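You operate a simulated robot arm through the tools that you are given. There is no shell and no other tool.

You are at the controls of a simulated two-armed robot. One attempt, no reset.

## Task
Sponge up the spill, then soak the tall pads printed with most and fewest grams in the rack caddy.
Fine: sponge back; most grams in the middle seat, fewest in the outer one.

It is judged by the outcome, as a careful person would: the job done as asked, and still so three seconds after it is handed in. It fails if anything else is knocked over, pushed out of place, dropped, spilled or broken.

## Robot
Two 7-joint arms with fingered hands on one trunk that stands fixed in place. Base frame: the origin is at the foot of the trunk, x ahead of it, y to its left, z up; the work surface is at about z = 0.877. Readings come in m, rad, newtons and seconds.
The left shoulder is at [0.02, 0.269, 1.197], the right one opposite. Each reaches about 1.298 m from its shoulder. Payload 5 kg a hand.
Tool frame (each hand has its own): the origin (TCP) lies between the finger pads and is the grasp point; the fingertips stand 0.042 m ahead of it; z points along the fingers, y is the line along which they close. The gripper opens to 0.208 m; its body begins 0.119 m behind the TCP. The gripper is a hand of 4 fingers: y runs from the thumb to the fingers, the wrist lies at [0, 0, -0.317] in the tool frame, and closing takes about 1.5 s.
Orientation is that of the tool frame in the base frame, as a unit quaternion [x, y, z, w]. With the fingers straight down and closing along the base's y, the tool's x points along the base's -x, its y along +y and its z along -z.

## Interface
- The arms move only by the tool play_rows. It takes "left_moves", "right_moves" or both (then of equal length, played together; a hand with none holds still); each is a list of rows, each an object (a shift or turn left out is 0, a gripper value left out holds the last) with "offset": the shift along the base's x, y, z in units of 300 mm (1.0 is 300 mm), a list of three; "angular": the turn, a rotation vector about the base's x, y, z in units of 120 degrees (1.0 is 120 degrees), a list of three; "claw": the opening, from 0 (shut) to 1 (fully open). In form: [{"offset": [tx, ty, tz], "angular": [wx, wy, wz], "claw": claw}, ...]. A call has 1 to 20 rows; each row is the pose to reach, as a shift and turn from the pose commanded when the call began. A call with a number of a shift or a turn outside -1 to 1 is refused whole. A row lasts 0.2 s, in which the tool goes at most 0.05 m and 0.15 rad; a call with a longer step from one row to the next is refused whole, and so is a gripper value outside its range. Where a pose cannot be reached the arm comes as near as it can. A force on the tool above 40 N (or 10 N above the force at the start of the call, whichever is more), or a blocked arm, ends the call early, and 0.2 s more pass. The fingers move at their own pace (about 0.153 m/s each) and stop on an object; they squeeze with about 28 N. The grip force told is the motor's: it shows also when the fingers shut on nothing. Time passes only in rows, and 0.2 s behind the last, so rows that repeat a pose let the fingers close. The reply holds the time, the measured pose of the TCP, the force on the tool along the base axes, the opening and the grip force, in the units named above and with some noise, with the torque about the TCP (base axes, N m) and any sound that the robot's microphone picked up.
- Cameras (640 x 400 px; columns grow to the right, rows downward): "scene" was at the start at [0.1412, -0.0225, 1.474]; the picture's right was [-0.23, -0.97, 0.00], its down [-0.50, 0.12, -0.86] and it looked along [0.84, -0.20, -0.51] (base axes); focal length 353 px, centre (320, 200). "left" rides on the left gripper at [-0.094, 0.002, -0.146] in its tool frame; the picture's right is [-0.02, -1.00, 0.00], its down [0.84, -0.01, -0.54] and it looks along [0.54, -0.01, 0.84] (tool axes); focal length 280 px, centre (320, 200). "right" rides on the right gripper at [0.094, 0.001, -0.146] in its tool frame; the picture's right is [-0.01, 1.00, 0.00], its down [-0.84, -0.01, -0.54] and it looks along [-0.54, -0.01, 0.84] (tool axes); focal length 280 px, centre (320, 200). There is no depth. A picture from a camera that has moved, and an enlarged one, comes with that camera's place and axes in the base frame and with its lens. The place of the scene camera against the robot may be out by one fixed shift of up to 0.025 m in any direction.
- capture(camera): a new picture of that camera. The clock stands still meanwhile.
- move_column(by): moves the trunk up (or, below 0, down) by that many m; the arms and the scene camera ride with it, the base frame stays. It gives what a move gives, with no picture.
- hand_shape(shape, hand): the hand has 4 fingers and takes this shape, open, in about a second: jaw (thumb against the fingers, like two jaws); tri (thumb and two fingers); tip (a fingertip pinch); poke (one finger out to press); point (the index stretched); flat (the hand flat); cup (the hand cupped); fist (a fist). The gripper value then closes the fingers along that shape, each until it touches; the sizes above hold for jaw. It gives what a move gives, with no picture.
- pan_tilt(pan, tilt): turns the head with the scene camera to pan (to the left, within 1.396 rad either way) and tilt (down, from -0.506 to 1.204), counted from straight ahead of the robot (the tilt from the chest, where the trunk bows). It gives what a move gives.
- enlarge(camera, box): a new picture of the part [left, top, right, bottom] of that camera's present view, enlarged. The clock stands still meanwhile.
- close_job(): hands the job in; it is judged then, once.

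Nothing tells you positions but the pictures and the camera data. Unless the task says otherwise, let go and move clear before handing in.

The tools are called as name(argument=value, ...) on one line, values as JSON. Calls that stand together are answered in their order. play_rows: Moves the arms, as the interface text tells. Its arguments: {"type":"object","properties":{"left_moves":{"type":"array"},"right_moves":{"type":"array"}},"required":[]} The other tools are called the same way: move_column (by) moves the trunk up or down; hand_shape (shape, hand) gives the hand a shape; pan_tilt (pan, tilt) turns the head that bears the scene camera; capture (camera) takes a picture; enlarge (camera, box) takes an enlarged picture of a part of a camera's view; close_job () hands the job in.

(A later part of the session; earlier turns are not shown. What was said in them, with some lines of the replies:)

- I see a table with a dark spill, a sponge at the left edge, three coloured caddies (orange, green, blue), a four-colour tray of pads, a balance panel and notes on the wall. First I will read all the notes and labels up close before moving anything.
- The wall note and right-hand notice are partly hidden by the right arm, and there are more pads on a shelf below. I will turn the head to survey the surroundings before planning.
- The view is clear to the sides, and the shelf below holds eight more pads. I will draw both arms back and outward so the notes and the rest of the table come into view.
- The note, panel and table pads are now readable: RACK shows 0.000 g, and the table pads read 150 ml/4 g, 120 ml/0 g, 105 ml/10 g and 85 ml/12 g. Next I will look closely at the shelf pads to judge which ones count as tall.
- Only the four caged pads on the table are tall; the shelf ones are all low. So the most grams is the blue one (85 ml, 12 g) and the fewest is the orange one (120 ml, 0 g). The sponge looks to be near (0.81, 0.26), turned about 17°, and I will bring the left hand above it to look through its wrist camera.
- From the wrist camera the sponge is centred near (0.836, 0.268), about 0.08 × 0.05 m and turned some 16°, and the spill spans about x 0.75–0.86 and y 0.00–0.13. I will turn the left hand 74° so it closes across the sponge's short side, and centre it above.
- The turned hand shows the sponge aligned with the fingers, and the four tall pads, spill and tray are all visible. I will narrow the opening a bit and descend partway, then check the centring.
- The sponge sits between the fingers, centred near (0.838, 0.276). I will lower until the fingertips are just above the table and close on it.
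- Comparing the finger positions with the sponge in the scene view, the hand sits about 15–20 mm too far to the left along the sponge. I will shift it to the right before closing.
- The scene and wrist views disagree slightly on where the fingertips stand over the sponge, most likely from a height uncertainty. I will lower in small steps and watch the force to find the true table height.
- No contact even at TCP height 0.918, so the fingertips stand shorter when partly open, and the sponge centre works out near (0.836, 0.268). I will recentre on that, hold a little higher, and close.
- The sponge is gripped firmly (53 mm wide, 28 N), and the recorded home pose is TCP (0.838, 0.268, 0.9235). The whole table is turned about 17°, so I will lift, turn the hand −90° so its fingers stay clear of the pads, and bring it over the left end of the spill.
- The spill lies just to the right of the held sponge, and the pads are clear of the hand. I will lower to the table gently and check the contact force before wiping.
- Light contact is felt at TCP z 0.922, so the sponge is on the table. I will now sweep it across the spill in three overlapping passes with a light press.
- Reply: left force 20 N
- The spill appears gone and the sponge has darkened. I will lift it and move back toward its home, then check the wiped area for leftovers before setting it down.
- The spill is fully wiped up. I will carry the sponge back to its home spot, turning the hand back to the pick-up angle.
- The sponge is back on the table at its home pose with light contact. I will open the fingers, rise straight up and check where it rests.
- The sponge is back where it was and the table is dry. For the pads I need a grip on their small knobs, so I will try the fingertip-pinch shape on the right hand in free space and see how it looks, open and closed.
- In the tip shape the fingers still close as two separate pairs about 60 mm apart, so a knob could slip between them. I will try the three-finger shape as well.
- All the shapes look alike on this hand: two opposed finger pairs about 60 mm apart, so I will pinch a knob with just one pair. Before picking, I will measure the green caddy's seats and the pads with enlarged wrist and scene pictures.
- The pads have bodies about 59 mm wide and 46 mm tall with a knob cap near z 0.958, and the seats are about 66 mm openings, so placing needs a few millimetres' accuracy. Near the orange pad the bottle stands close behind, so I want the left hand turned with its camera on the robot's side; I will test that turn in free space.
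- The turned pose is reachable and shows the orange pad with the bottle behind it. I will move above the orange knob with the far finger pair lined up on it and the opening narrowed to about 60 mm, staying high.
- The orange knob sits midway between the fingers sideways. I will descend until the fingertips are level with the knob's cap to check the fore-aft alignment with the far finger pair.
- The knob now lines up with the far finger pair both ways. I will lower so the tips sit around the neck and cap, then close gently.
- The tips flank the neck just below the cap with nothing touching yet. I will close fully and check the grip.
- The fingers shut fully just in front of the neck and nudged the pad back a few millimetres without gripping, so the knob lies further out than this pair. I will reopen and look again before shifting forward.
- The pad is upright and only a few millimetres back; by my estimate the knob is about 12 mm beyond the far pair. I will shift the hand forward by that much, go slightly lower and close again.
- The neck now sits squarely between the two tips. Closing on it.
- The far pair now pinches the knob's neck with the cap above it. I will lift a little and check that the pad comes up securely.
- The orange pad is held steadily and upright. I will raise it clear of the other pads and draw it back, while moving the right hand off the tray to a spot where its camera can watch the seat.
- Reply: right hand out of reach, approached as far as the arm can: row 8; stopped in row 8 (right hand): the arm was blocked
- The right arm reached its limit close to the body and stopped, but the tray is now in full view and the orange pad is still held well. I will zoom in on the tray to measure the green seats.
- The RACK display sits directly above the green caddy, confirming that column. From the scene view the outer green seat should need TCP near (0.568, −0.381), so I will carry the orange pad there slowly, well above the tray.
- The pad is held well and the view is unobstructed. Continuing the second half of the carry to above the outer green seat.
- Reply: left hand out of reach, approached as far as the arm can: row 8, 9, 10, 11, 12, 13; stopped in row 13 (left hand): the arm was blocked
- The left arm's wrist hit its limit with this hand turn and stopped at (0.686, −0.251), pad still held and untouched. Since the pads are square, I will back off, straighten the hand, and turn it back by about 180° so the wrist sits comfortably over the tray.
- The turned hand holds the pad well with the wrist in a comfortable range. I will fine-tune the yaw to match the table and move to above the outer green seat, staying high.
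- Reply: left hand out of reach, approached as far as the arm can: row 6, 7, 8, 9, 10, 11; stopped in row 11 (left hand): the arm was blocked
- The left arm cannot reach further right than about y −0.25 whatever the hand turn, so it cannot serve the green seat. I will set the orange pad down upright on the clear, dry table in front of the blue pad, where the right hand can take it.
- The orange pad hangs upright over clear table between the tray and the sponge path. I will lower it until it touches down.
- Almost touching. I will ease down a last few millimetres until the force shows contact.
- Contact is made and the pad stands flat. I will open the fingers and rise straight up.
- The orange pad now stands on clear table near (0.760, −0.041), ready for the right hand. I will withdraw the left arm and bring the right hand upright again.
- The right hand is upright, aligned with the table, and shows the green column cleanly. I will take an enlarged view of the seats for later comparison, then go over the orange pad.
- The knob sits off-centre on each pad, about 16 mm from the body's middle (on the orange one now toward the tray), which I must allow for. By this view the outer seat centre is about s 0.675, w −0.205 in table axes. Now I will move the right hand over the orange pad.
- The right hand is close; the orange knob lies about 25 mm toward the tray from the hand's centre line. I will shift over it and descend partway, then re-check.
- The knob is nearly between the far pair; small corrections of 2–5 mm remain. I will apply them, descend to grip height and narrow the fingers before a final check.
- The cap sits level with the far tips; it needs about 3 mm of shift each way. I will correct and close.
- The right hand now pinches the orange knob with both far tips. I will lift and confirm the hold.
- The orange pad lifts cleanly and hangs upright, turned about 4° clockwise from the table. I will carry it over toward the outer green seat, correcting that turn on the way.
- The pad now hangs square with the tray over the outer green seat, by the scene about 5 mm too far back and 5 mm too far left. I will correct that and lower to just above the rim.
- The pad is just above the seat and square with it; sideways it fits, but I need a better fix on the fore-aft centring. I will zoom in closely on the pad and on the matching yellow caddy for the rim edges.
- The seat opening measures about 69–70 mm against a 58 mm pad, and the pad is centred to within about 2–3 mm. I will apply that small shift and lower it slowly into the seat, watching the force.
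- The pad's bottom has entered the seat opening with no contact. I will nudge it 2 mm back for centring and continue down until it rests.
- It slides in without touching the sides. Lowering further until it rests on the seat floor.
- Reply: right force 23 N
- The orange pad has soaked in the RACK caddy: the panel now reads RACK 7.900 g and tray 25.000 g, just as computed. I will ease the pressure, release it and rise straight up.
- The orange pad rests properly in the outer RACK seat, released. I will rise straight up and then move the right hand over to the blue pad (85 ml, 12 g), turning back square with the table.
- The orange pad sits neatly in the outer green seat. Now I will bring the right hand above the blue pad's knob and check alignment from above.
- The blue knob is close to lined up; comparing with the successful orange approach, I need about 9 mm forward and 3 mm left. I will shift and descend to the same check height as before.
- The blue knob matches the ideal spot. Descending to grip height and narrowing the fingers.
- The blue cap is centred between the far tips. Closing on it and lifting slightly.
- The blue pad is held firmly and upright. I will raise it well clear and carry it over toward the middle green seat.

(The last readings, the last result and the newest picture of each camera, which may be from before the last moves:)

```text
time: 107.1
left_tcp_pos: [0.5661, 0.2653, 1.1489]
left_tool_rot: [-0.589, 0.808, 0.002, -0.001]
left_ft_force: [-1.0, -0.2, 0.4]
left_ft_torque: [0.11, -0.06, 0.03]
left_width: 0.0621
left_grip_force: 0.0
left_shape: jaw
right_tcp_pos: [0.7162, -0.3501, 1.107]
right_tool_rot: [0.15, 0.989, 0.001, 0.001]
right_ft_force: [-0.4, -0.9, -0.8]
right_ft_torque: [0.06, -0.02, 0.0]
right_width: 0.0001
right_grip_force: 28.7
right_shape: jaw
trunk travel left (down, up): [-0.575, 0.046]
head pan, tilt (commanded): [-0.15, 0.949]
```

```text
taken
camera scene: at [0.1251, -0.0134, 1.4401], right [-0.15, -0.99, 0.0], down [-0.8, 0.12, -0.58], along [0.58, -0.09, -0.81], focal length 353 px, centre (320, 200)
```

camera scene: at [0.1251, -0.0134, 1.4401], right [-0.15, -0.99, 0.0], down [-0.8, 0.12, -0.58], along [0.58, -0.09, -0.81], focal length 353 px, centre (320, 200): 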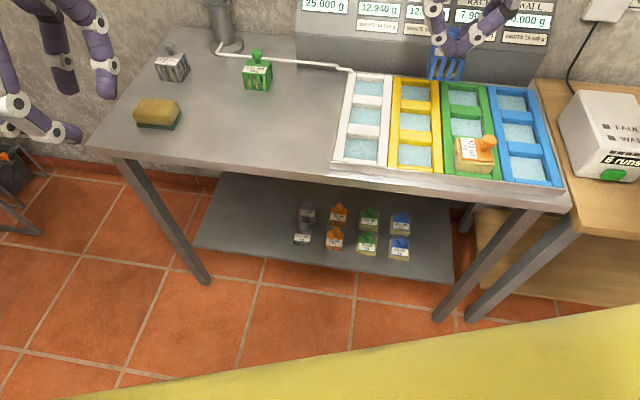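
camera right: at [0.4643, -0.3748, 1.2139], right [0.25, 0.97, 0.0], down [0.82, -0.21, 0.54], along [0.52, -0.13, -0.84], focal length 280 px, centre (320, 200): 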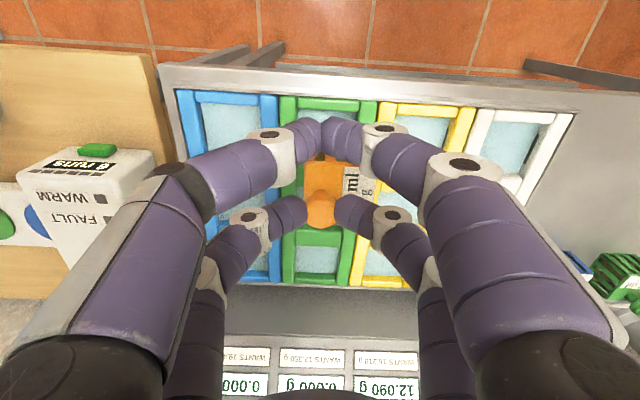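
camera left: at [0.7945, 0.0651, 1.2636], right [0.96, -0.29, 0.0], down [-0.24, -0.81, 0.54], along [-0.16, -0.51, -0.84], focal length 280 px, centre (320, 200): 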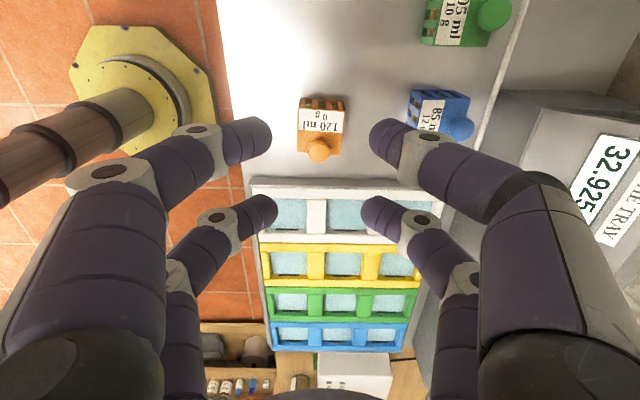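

Carrying on to above the middle green seat and lowering partway for a look.

play_rows(right_moves=[{"offset": [-0.055, -0.08, 0]}, {"offset": [-0.11, -0.16, 0]}, {"offset": [-0.165, -0.24, 0]}, {"offset": [-0.165, -0.24, -0.06]}, {"offset": [-0.165, -0.24, -0.12]}, {"offset": [-0.165, -0.24, -0.15]}, {"offset": [-0.165, -0.24, -0.15]}])

enlarge(camera="scene", box=[420, 60, 540, 190])

enlarge(camera="right", box=[220, 80, 440, 300])

```text
time: 108.7
left_tcp_pos: [0.5662, 0.2662, 1.1492]
left_tool_rot: [-0.59, 0.807, 0.001, -0.001]
left_ft_force: [-0.1, 0.0, 0.0]
left_ft_torque: [0.05, 0.01, 0.0]
left_width: 0.0622
left_grip_force: 0.1
left_shape: jaw
right_tcp_pos: [0.6688, -0.422, 1.0617]
right_tool_rot: [0.15, 0.989, 0.0, 0.0]
right_ft_force: [0.0, -0.1, -0.2]
right_ft_torque: [0.04, 0.06, -0.03]
right_width: 0.0001
right_grip_force: 27.7
right_shape: jaw
trunk travel left (down, up): [-0.575, 0.046]
head pan, tilt (commanded): [-0.15, 0.949]
```

```text
3.08 times, centred on (480, 125) of scene
camera zoom: at [0.1255, -0.0126, 1.44], right [-0.15, -0.99, 0.0], down [-0.8, 0.12, -0.58], along [0.58, -0.09, -0.81], focal length 1087 px, centre (-172, 431)
```

zoom: 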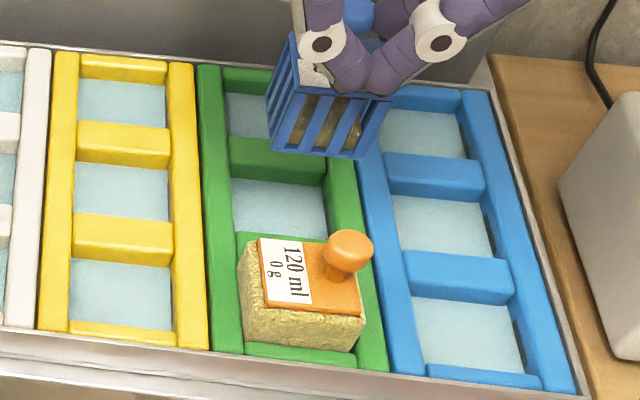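

```text
1.82 times, centred on (330, 190) of right
camera zoom: at [0.5796, -0.3927, 1.2075], right [0.31, 0.95, 0.0], down [0.8, -0.26, 0.54], along [0.51, -0.17, -0.84], focal length 510 px, centre (302, 218)
```

zoom: 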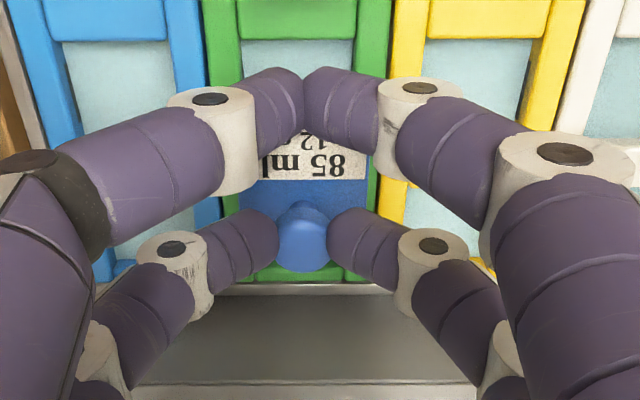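

The blue pad is square with the tray and lines up with the middle seat by my measures. I will lower to just above the rim and verify closely.

play_rows(right_moves=[{"offset": [0, 0, -0.05]}, {"offset": [0, 0, -0.1]}, {"offset": [0, 0, -0.14]}, {"offset": [0, 0, -0.14]}])

enlarge(camera="scene", box=[440, 80, 530, 152])

enlarge(camera="right", box=[220, 80, 440, 300])

```text
time: 109.7
left_tcp_pos: [0.566, 0.2656, 1.1491]
left_tool_rot: [-0.59, 0.807, 0.001, 0.0]
left_ft_force: [0.8, -0.4, -0.6]
left_ft_torque: [-0.01, 0.01, 0.04]
left_width: 0.0623
left_grip_force: 0.0
left_shape: jaw
right_tcp_pos: [0.6685, -0.4213, 1.0209]
right_tool_rot: [0.151, 0.989, 0.001, 0.001]
right_ft_force: [0.2, -0.7, -1.1]
right_ft_torque: [0.0, -0.05, -0.02]
right_width: 0.0002
right_grip_force: 28.2
right_shape: jaw
trunk travel left (down, up): [-0.575, 0.046]
head pan, tilt (commanded): [-0.15, 0.949]
```

```text
5.56 times, centred on (485, 116) of scene
camera zoom: at [0.1254, -0.0123, 1.44], right [-0.15, -0.99, 0.0], down [-0.8, 0.12, -0.58], along [0.58, -0.09, -0.81], focal length 1962 px, centre (-597, 667)
```

zoom: 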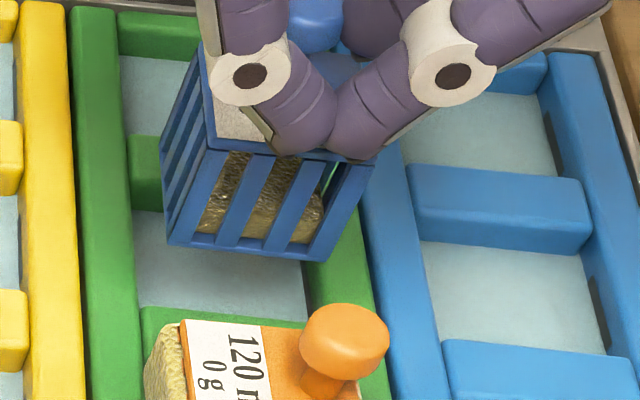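

```text
1.82 times, centred on (330, 190) of right
camera zoom: at [0.5798, -0.3922, 1.1663], right [0.31, 0.95, 0.0], down [0.8, -0.26, 0.54], along [0.51, -0.17, -0.84], focal length 510 px, centre (302, 218)
```

zoom: 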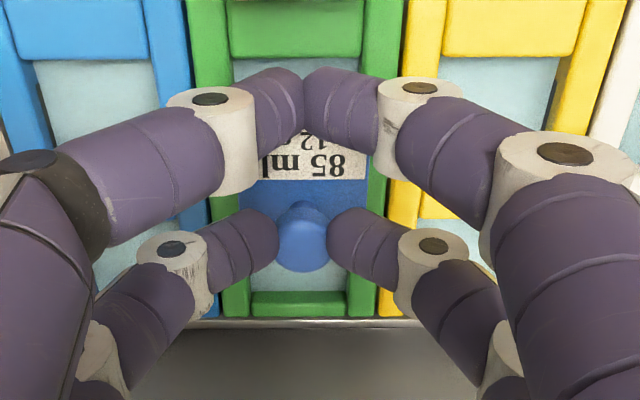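

The pad sits slightly toward the left rail, about 3–4 mm off centre, with good clearance front and back. I will shift it right by that much and start lowering into the middle seat.

play_rows(right_moves=[{"offset": [-0.0035, -0.0115, 0]}, {"offset": [-0.0035, -0.0115, -0.03]}, {"offset": [-0.0035, -0.0115, -0.06]}, {"offset": [-0.0035, -0.0115, -0.085]}, {"offset": [-0.0035, -0.0115, -0.085]}])

enlarge(camera="scene", box=[440, 80, 530, 152])

```text
time: 110.9
left_tcp_pos: [0.5669, 0.2677, 1.1485]
left_tool_rot: [-0.589, 0.808, 0.002, 0.0]
left_ft_force: [1.2, -0.6, 0.3]
left_ft_torque: [0.01, 0.01, -0.03]
left_width: 0.0622
left_grip_force: 0.0
left_shape: jaw
right_tcp_pos: [0.6674, -0.4259, 0.9936]
right_tool_rot: [0.151, 0.989, 0.001, 0.0]
right_ft_force: [1.3, -0.8, -0.5]
right_ft_torque: [-0.01, -0.02, -0.02]
right_width: 0.0
right_grip_force: 28.0
right_shape: jaw
trunk travel left (down, up): [-0.575, 0.046]
head pan, tilt (commanded): [-0.15, 0.949]
```

```text
5.56 times, centred on (485, 116) of scene
camera zoom: at [0.1255, -0.0124, 1.44], right [-0.15, -0.99, 0.0], down [-0.8, 0.12, -0.58], along [0.58, -0.09, -0.81], focal length 1962 px, centre (-597, 667)
```

zoom: 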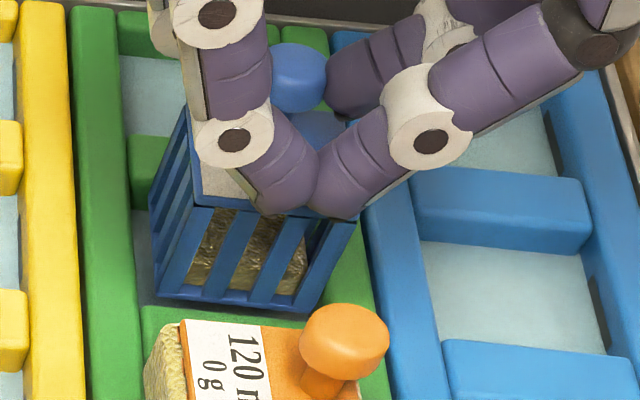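

The pad's base is inside the opening with gaps on all sides. I will continue lowering until it rests.

play_rows(right_moves=[{"offset": [0, 0, -0.015]}, {"offset": [0, 0, -0.03]}, {"offset": [0, 0, -0.045]}, {"offset": [0, 0, -0.058]}, {"offset": [0, 0, -0.066]}, {"offset": [0, 0, -0.072]}, {"offset": [0, 0, -0.072]}])

enlarge(camera="scene", box=[440, 80, 530, 152])

enlarge(camera="scene", box=[290, 0, 580, 70])

```text
time: 112.5
left_tcp_pos: [0.5652, 0.2669, 1.1478]
left_tool_rot: [-0.59, 0.808, 0.001, 0.0]
left_ft_force: [0.2, 0.5, -0.2]
left_ft_torque: [0.0, 0.0, 0.03]
left_width: 0.0623
left_grip_force: 0.0
left_shape: jaw
right_tcp_pos: [0.667, -0.4254, 0.974]
right_tool_rot: [0.15, 0.989, 0.001, 0.002]
right_ft_force: [0.3, -0.8, 6.6]
right_ft_torque: [-0.06, -0.2, -0.06]
right_width: 0.0
right_grip_force: 27.6
right_shape: jaw
trunk travel left (down, up): [-0.575, 0.046]
head pan, tilt (commanded): [-0.15, 0.949]
```

```text
5.56 times, centred on (485, 116) of scene
camera zoom: at [0.1252, -0.0122, 1.4401], right [-0.15, -0.99, 0.0], down [-0.8, 0.12, -0.58], along [0.58, -0.09, -0.81], focal length 1962 px, centre (-597, 667)
```

zoom: 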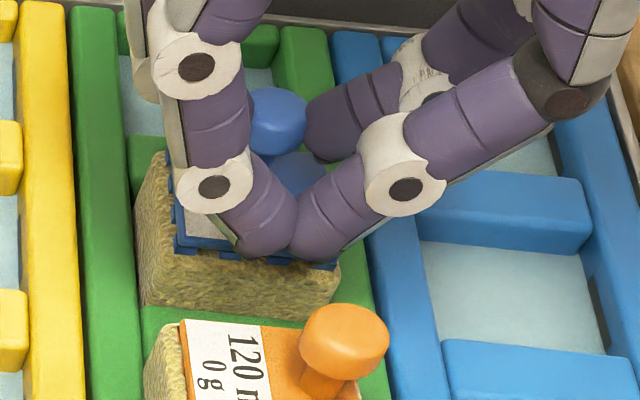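

```text
2.21 times, centred on (435, 35) of scene
camera zoom: at [0.1252, -0.0122, 1.4401], right [-0.15, -0.99, 0.0], down [-0.8, 0.12, -0.58], along [0.58, -0.09, -0.81], focal length 779 px, centre (66, 564)
```

zoom: 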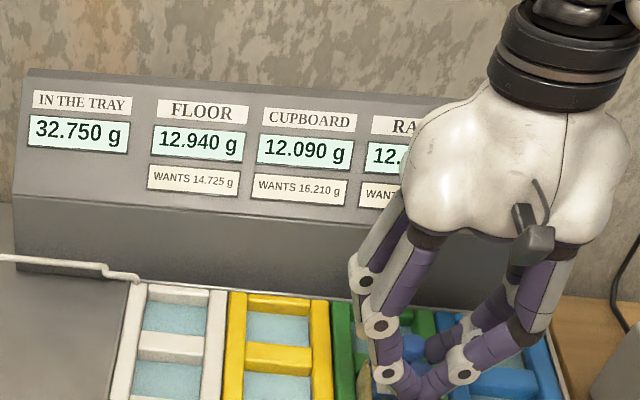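

The blue pad has met the water: the tray now reads 32.750 g as computed. I will press very slightly to be sure it is fully down, then release.

play_rows(right_moves=[{"offset": [0, 0, -0.004]}, {"offset": [0, 0, -0.006]}, {"offset": [0, 0, -0.006]}])

```text
time: 113.3
left_tcp_pos: [0.5652, 0.2674, 1.1486]
left_tool_rot: [-0.589, 0.808, 0.001, -0.001]
left_ft_force: [-0.5, 0.1, -1.0]
left_ft_torque: [0.01, -0.02, -0.01]
left_width: 0.0624
left_grip_force: 0.1
left_shape: jaw
right_tcp_pos: [0.6671, -0.4259, 0.9725]
right_tool_rot: [0.151, 0.989, 0.001, 0.002]
right_ft_force: [-0.9, -1.2, 20.1]
right_ft_torque: [-0.24, -0.55, -0.06]
right_width: 0.0
right_grip_force: 27.8
right_shape: jaw
trunk travel left (down, up): [-0.575, 0.046]
head pan, tilt (commanded): [-0.15, 0.949]
```

It is firmly seated (20 N of support). I will ease off, open the fingers and rise straight up.

play_rows(right_moves=[{"offset": [0, 0, 0.005], "claw": 0.0}, {"offset": [0, 0, 0.005], "claw": 0.05}, {"offset": [0, 0, 0.005], "claw": 0.15}, {"offset": [0, 0, 0.005], "claw": 0.28}, {"offset": [0, 0, 0.005], "claw": 0.28}, {"offset": [0, 0, 0.005], "claw": 0.28}])

enlarge(camera="right", box=[220, 80, 440, 300])

enlarge(camera="scene", box=[420, 70, 540, 170])

```text
time: 114.7
left_tcp_pos: [0.5659, 0.2672, 1.1482]
left_tool_rot: [-0.59, 0.807, 0.001, 0.0]
left_ft_force: [-0.2, 0.2, -0.9]
left_ft_torque: [0.02, 0.03, -0.02]
left_width: 0.0623
left_grip_force: 0.1
left_shape: jaw
right_tcp_pos: [0.6687, -0.4249, 0.9733]
right_tool_rot: [0.15, 0.989, 0.001, 0.0]
right_ft_force: [-0.1, 0.0, -0.4]
right_ft_torque: [-0.01, -0.01, -0.01]
right_width: 0.0578
right_grip_force: 0.1
right_shape: jaw
trunk travel left (down, up): [-0.575, 0.046]
head pan, tilt (commanded): [-0.15, 0.949]
```

```text
1.82 times, centred on (330, 190) of right
camera zoom: at [0.5786, -0.3957, 1.1184], right [0.31, 0.95, 0.0], down [0.8, -0.26, 0.54], along [0.51, -0.17, -0.84], focal length 510 px, centre (302, 218)
```

zoom: 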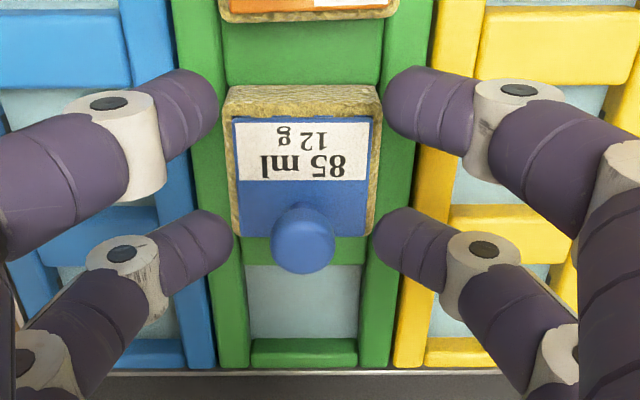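

```text
4.00 times, centred on (480, 120) of scene
camera zoom: at [0.1257, -0.0124, 1.4399], right [-0.15, -0.99, 0.0], down [-0.8, 0.12, -0.58], along [0.58, -0.09, -0.81], focal length 1412 px, centre (-320, 520)
```

zoom: 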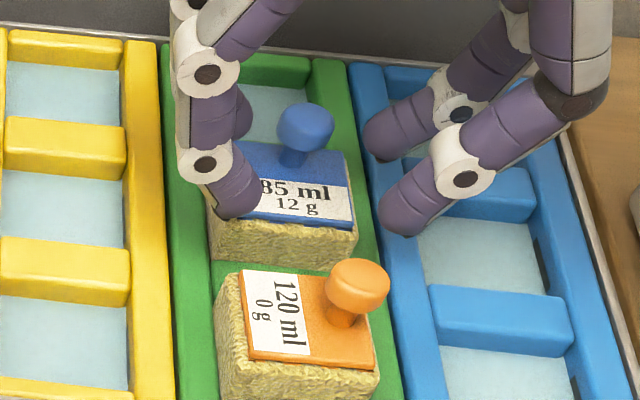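

Both pads sit in the green caddy and the blue knob is free. I will lift straight up and withdraw the right hand clear, then check everything.

play_rows(right_moves=[{"offset": [0, 0, 0.06]}, {"offset": [0, 0, 0.15]}, {"offset": [0, 0, 0.27]}, {"offset": [0, 0, 0.4]}, {"offset": [0, 0, 0.53]}, {"offset": [-0.1, -0.02, 0.6]}, {"offset": [-0.22, -0.04, 0.6]}, {"offset": [-0.34, -0.06, 0.6]}, {"offset": [-0.46, -0.08, 0.6]}, {"offset": [-0.58, -0.12, 0.6]}, {"offset": [-0.66, -0.16, 0.6]}, {"offset": [-0.66, -0.16, 0.6]}])

capture(camera="scene")

enlarge(camera="scene", box=[420, 70, 540, 190])

enlarge(camera="scene", box=[290, 0, 580, 70])

enlarge(camera="scene", box=[90, 20, 330, 170])

```text
time: 117.3
left_tcp_pos: [0.5656, 0.267, 1.1479]
left_tool_rot: [-0.59, 0.808, 0.002, -0.001]
left_ft_force: [0.1, 0.1, -0.3]
left_ft_torque: [-0.01, 0.02, 0.0]
left_width: 0.0625
left_grip_force: 0.0
left_shape: jaw
right_tcp_pos: [0.4686, -0.4724, 1.1532]
right_tool_rot: [0.15, 0.989, 0.0, 0.0]
right_ft_force: [0.3, 0.7, 0.1]
right_ft_torque: [-0.04, 0.06, -0.04]
right_width: 0.0581
right_grip_force: 0.2
right_shape: jaw
trunk travel left (down, up): [-0.575, 0.046]
head pan, tilt (commanded): [-0.15, 0.949]
```

```text
taken
camera scene: at [0.1256, -0.012, 1.4399], right [-0.15, -0.99, 0.0], down [-0.8, 0.12, -0.58], along [0.58, -0.09, -0.81], focal length 353 px, centre (320, 200)
```

scene: 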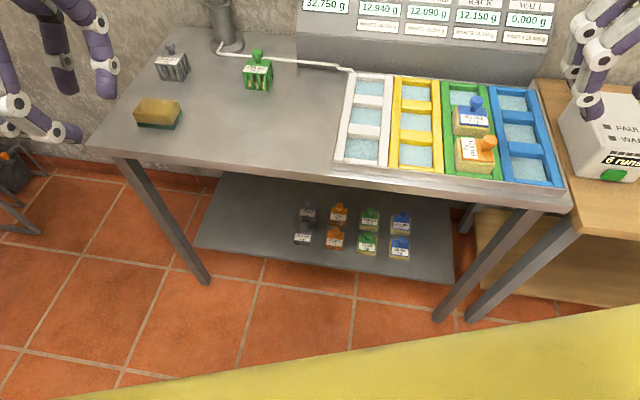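

```text
3.33 times, centred on (480, 130) of scene
camera zoom: at [0.1256, -0.012, 1.4399], right [-0.15, -0.99, 0.0], down [-0.8, 0.12, -0.58], along [0.58, -0.09, -0.81], focal length 1177 px, centre (-213, 433)
```

zoom: 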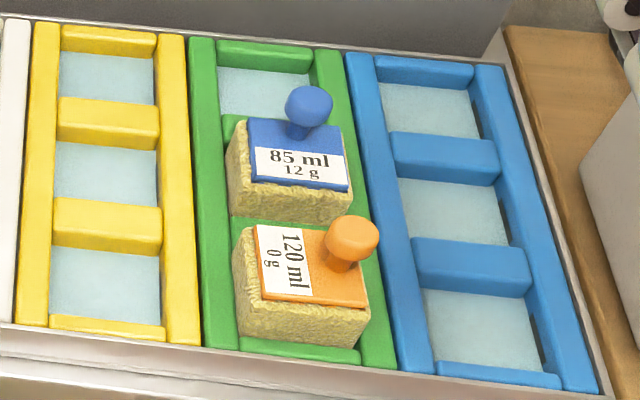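

```text
2.21 times, centred on (435, 35) of scene
camera zoom: at [0.1256, -0.012, 1.4399], right [-0.15, -0.99, 0.0], down [-0.8, 0.12, -0.58], along [0.58, -0.09, -0.81], focal length 779 px, centre (66, 564)
```

zoom: 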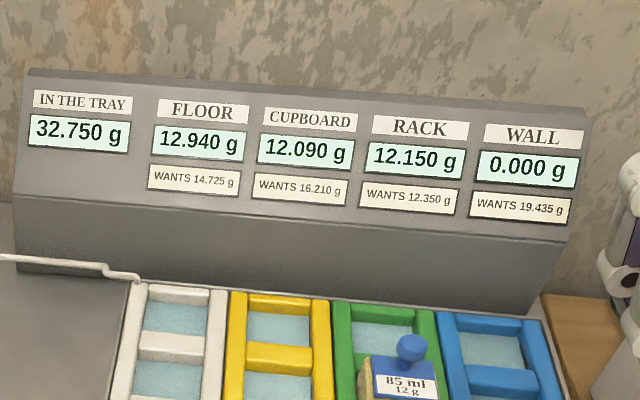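

```text
2.67 times, centred on (210, 95) of scene
camera zoom: at [0.1256, -0.012, 1.4399], right [-0.15, -0.99, 0.0], down [-0.8, 0.12, -0.58], along [0.58, -0.09, -0.81], focal length 942 px, centre (613, 480)
```

zoom: 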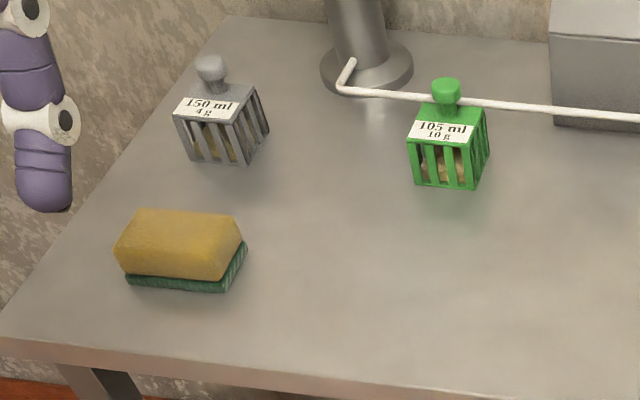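

Everything checks out:
- **Spill:** wiped up, with the sponge back at its spot.
- **Pads:** the blue 12 g pad is soaked in the middle RACK seat and the orange 0 g pad in the outer one. RACK reads 12.150 g.
- **Surroundings:** the other pads are untouched and both hands are clear.

I am handing the job in.

close_job()

```text
The job is handed in.
```

The spill is sponged up and both pads are soaked in the rack caddy, each in the seat you asked for. I've handed the job in, but no verdict came back.

- **Sponge:** it is back at its starting spot, and the table shows no wet patch.
- **Most grams:** the blue tall pad (85 ml, 12 g) is in the middle seat of the green column, which I took as the rack caddy because the RACK display sits directly above it.
- **Fewest grams:** the orange tall pad (120 ml, 0 g) is in the outer seat, which I took to be the front one nearest the robot.
- **Displays:** the panel now reads RACK 12.150 g and IN THE TRAY 32.750 g, matching the sums on the wall note.

- **Rack figure:** the RACK label says it wants 12.350 g, and neither order of these two pads gives that. I soaked the orange one first because the other order would have booked 15.030 g.
- **Orange pad:** the left arm couldn't reach the rack, so I stood the orange pad upright on the clear table for the right hand to take. My first try at its knob had also nudged it back a few millimetres. The other pads did not move.
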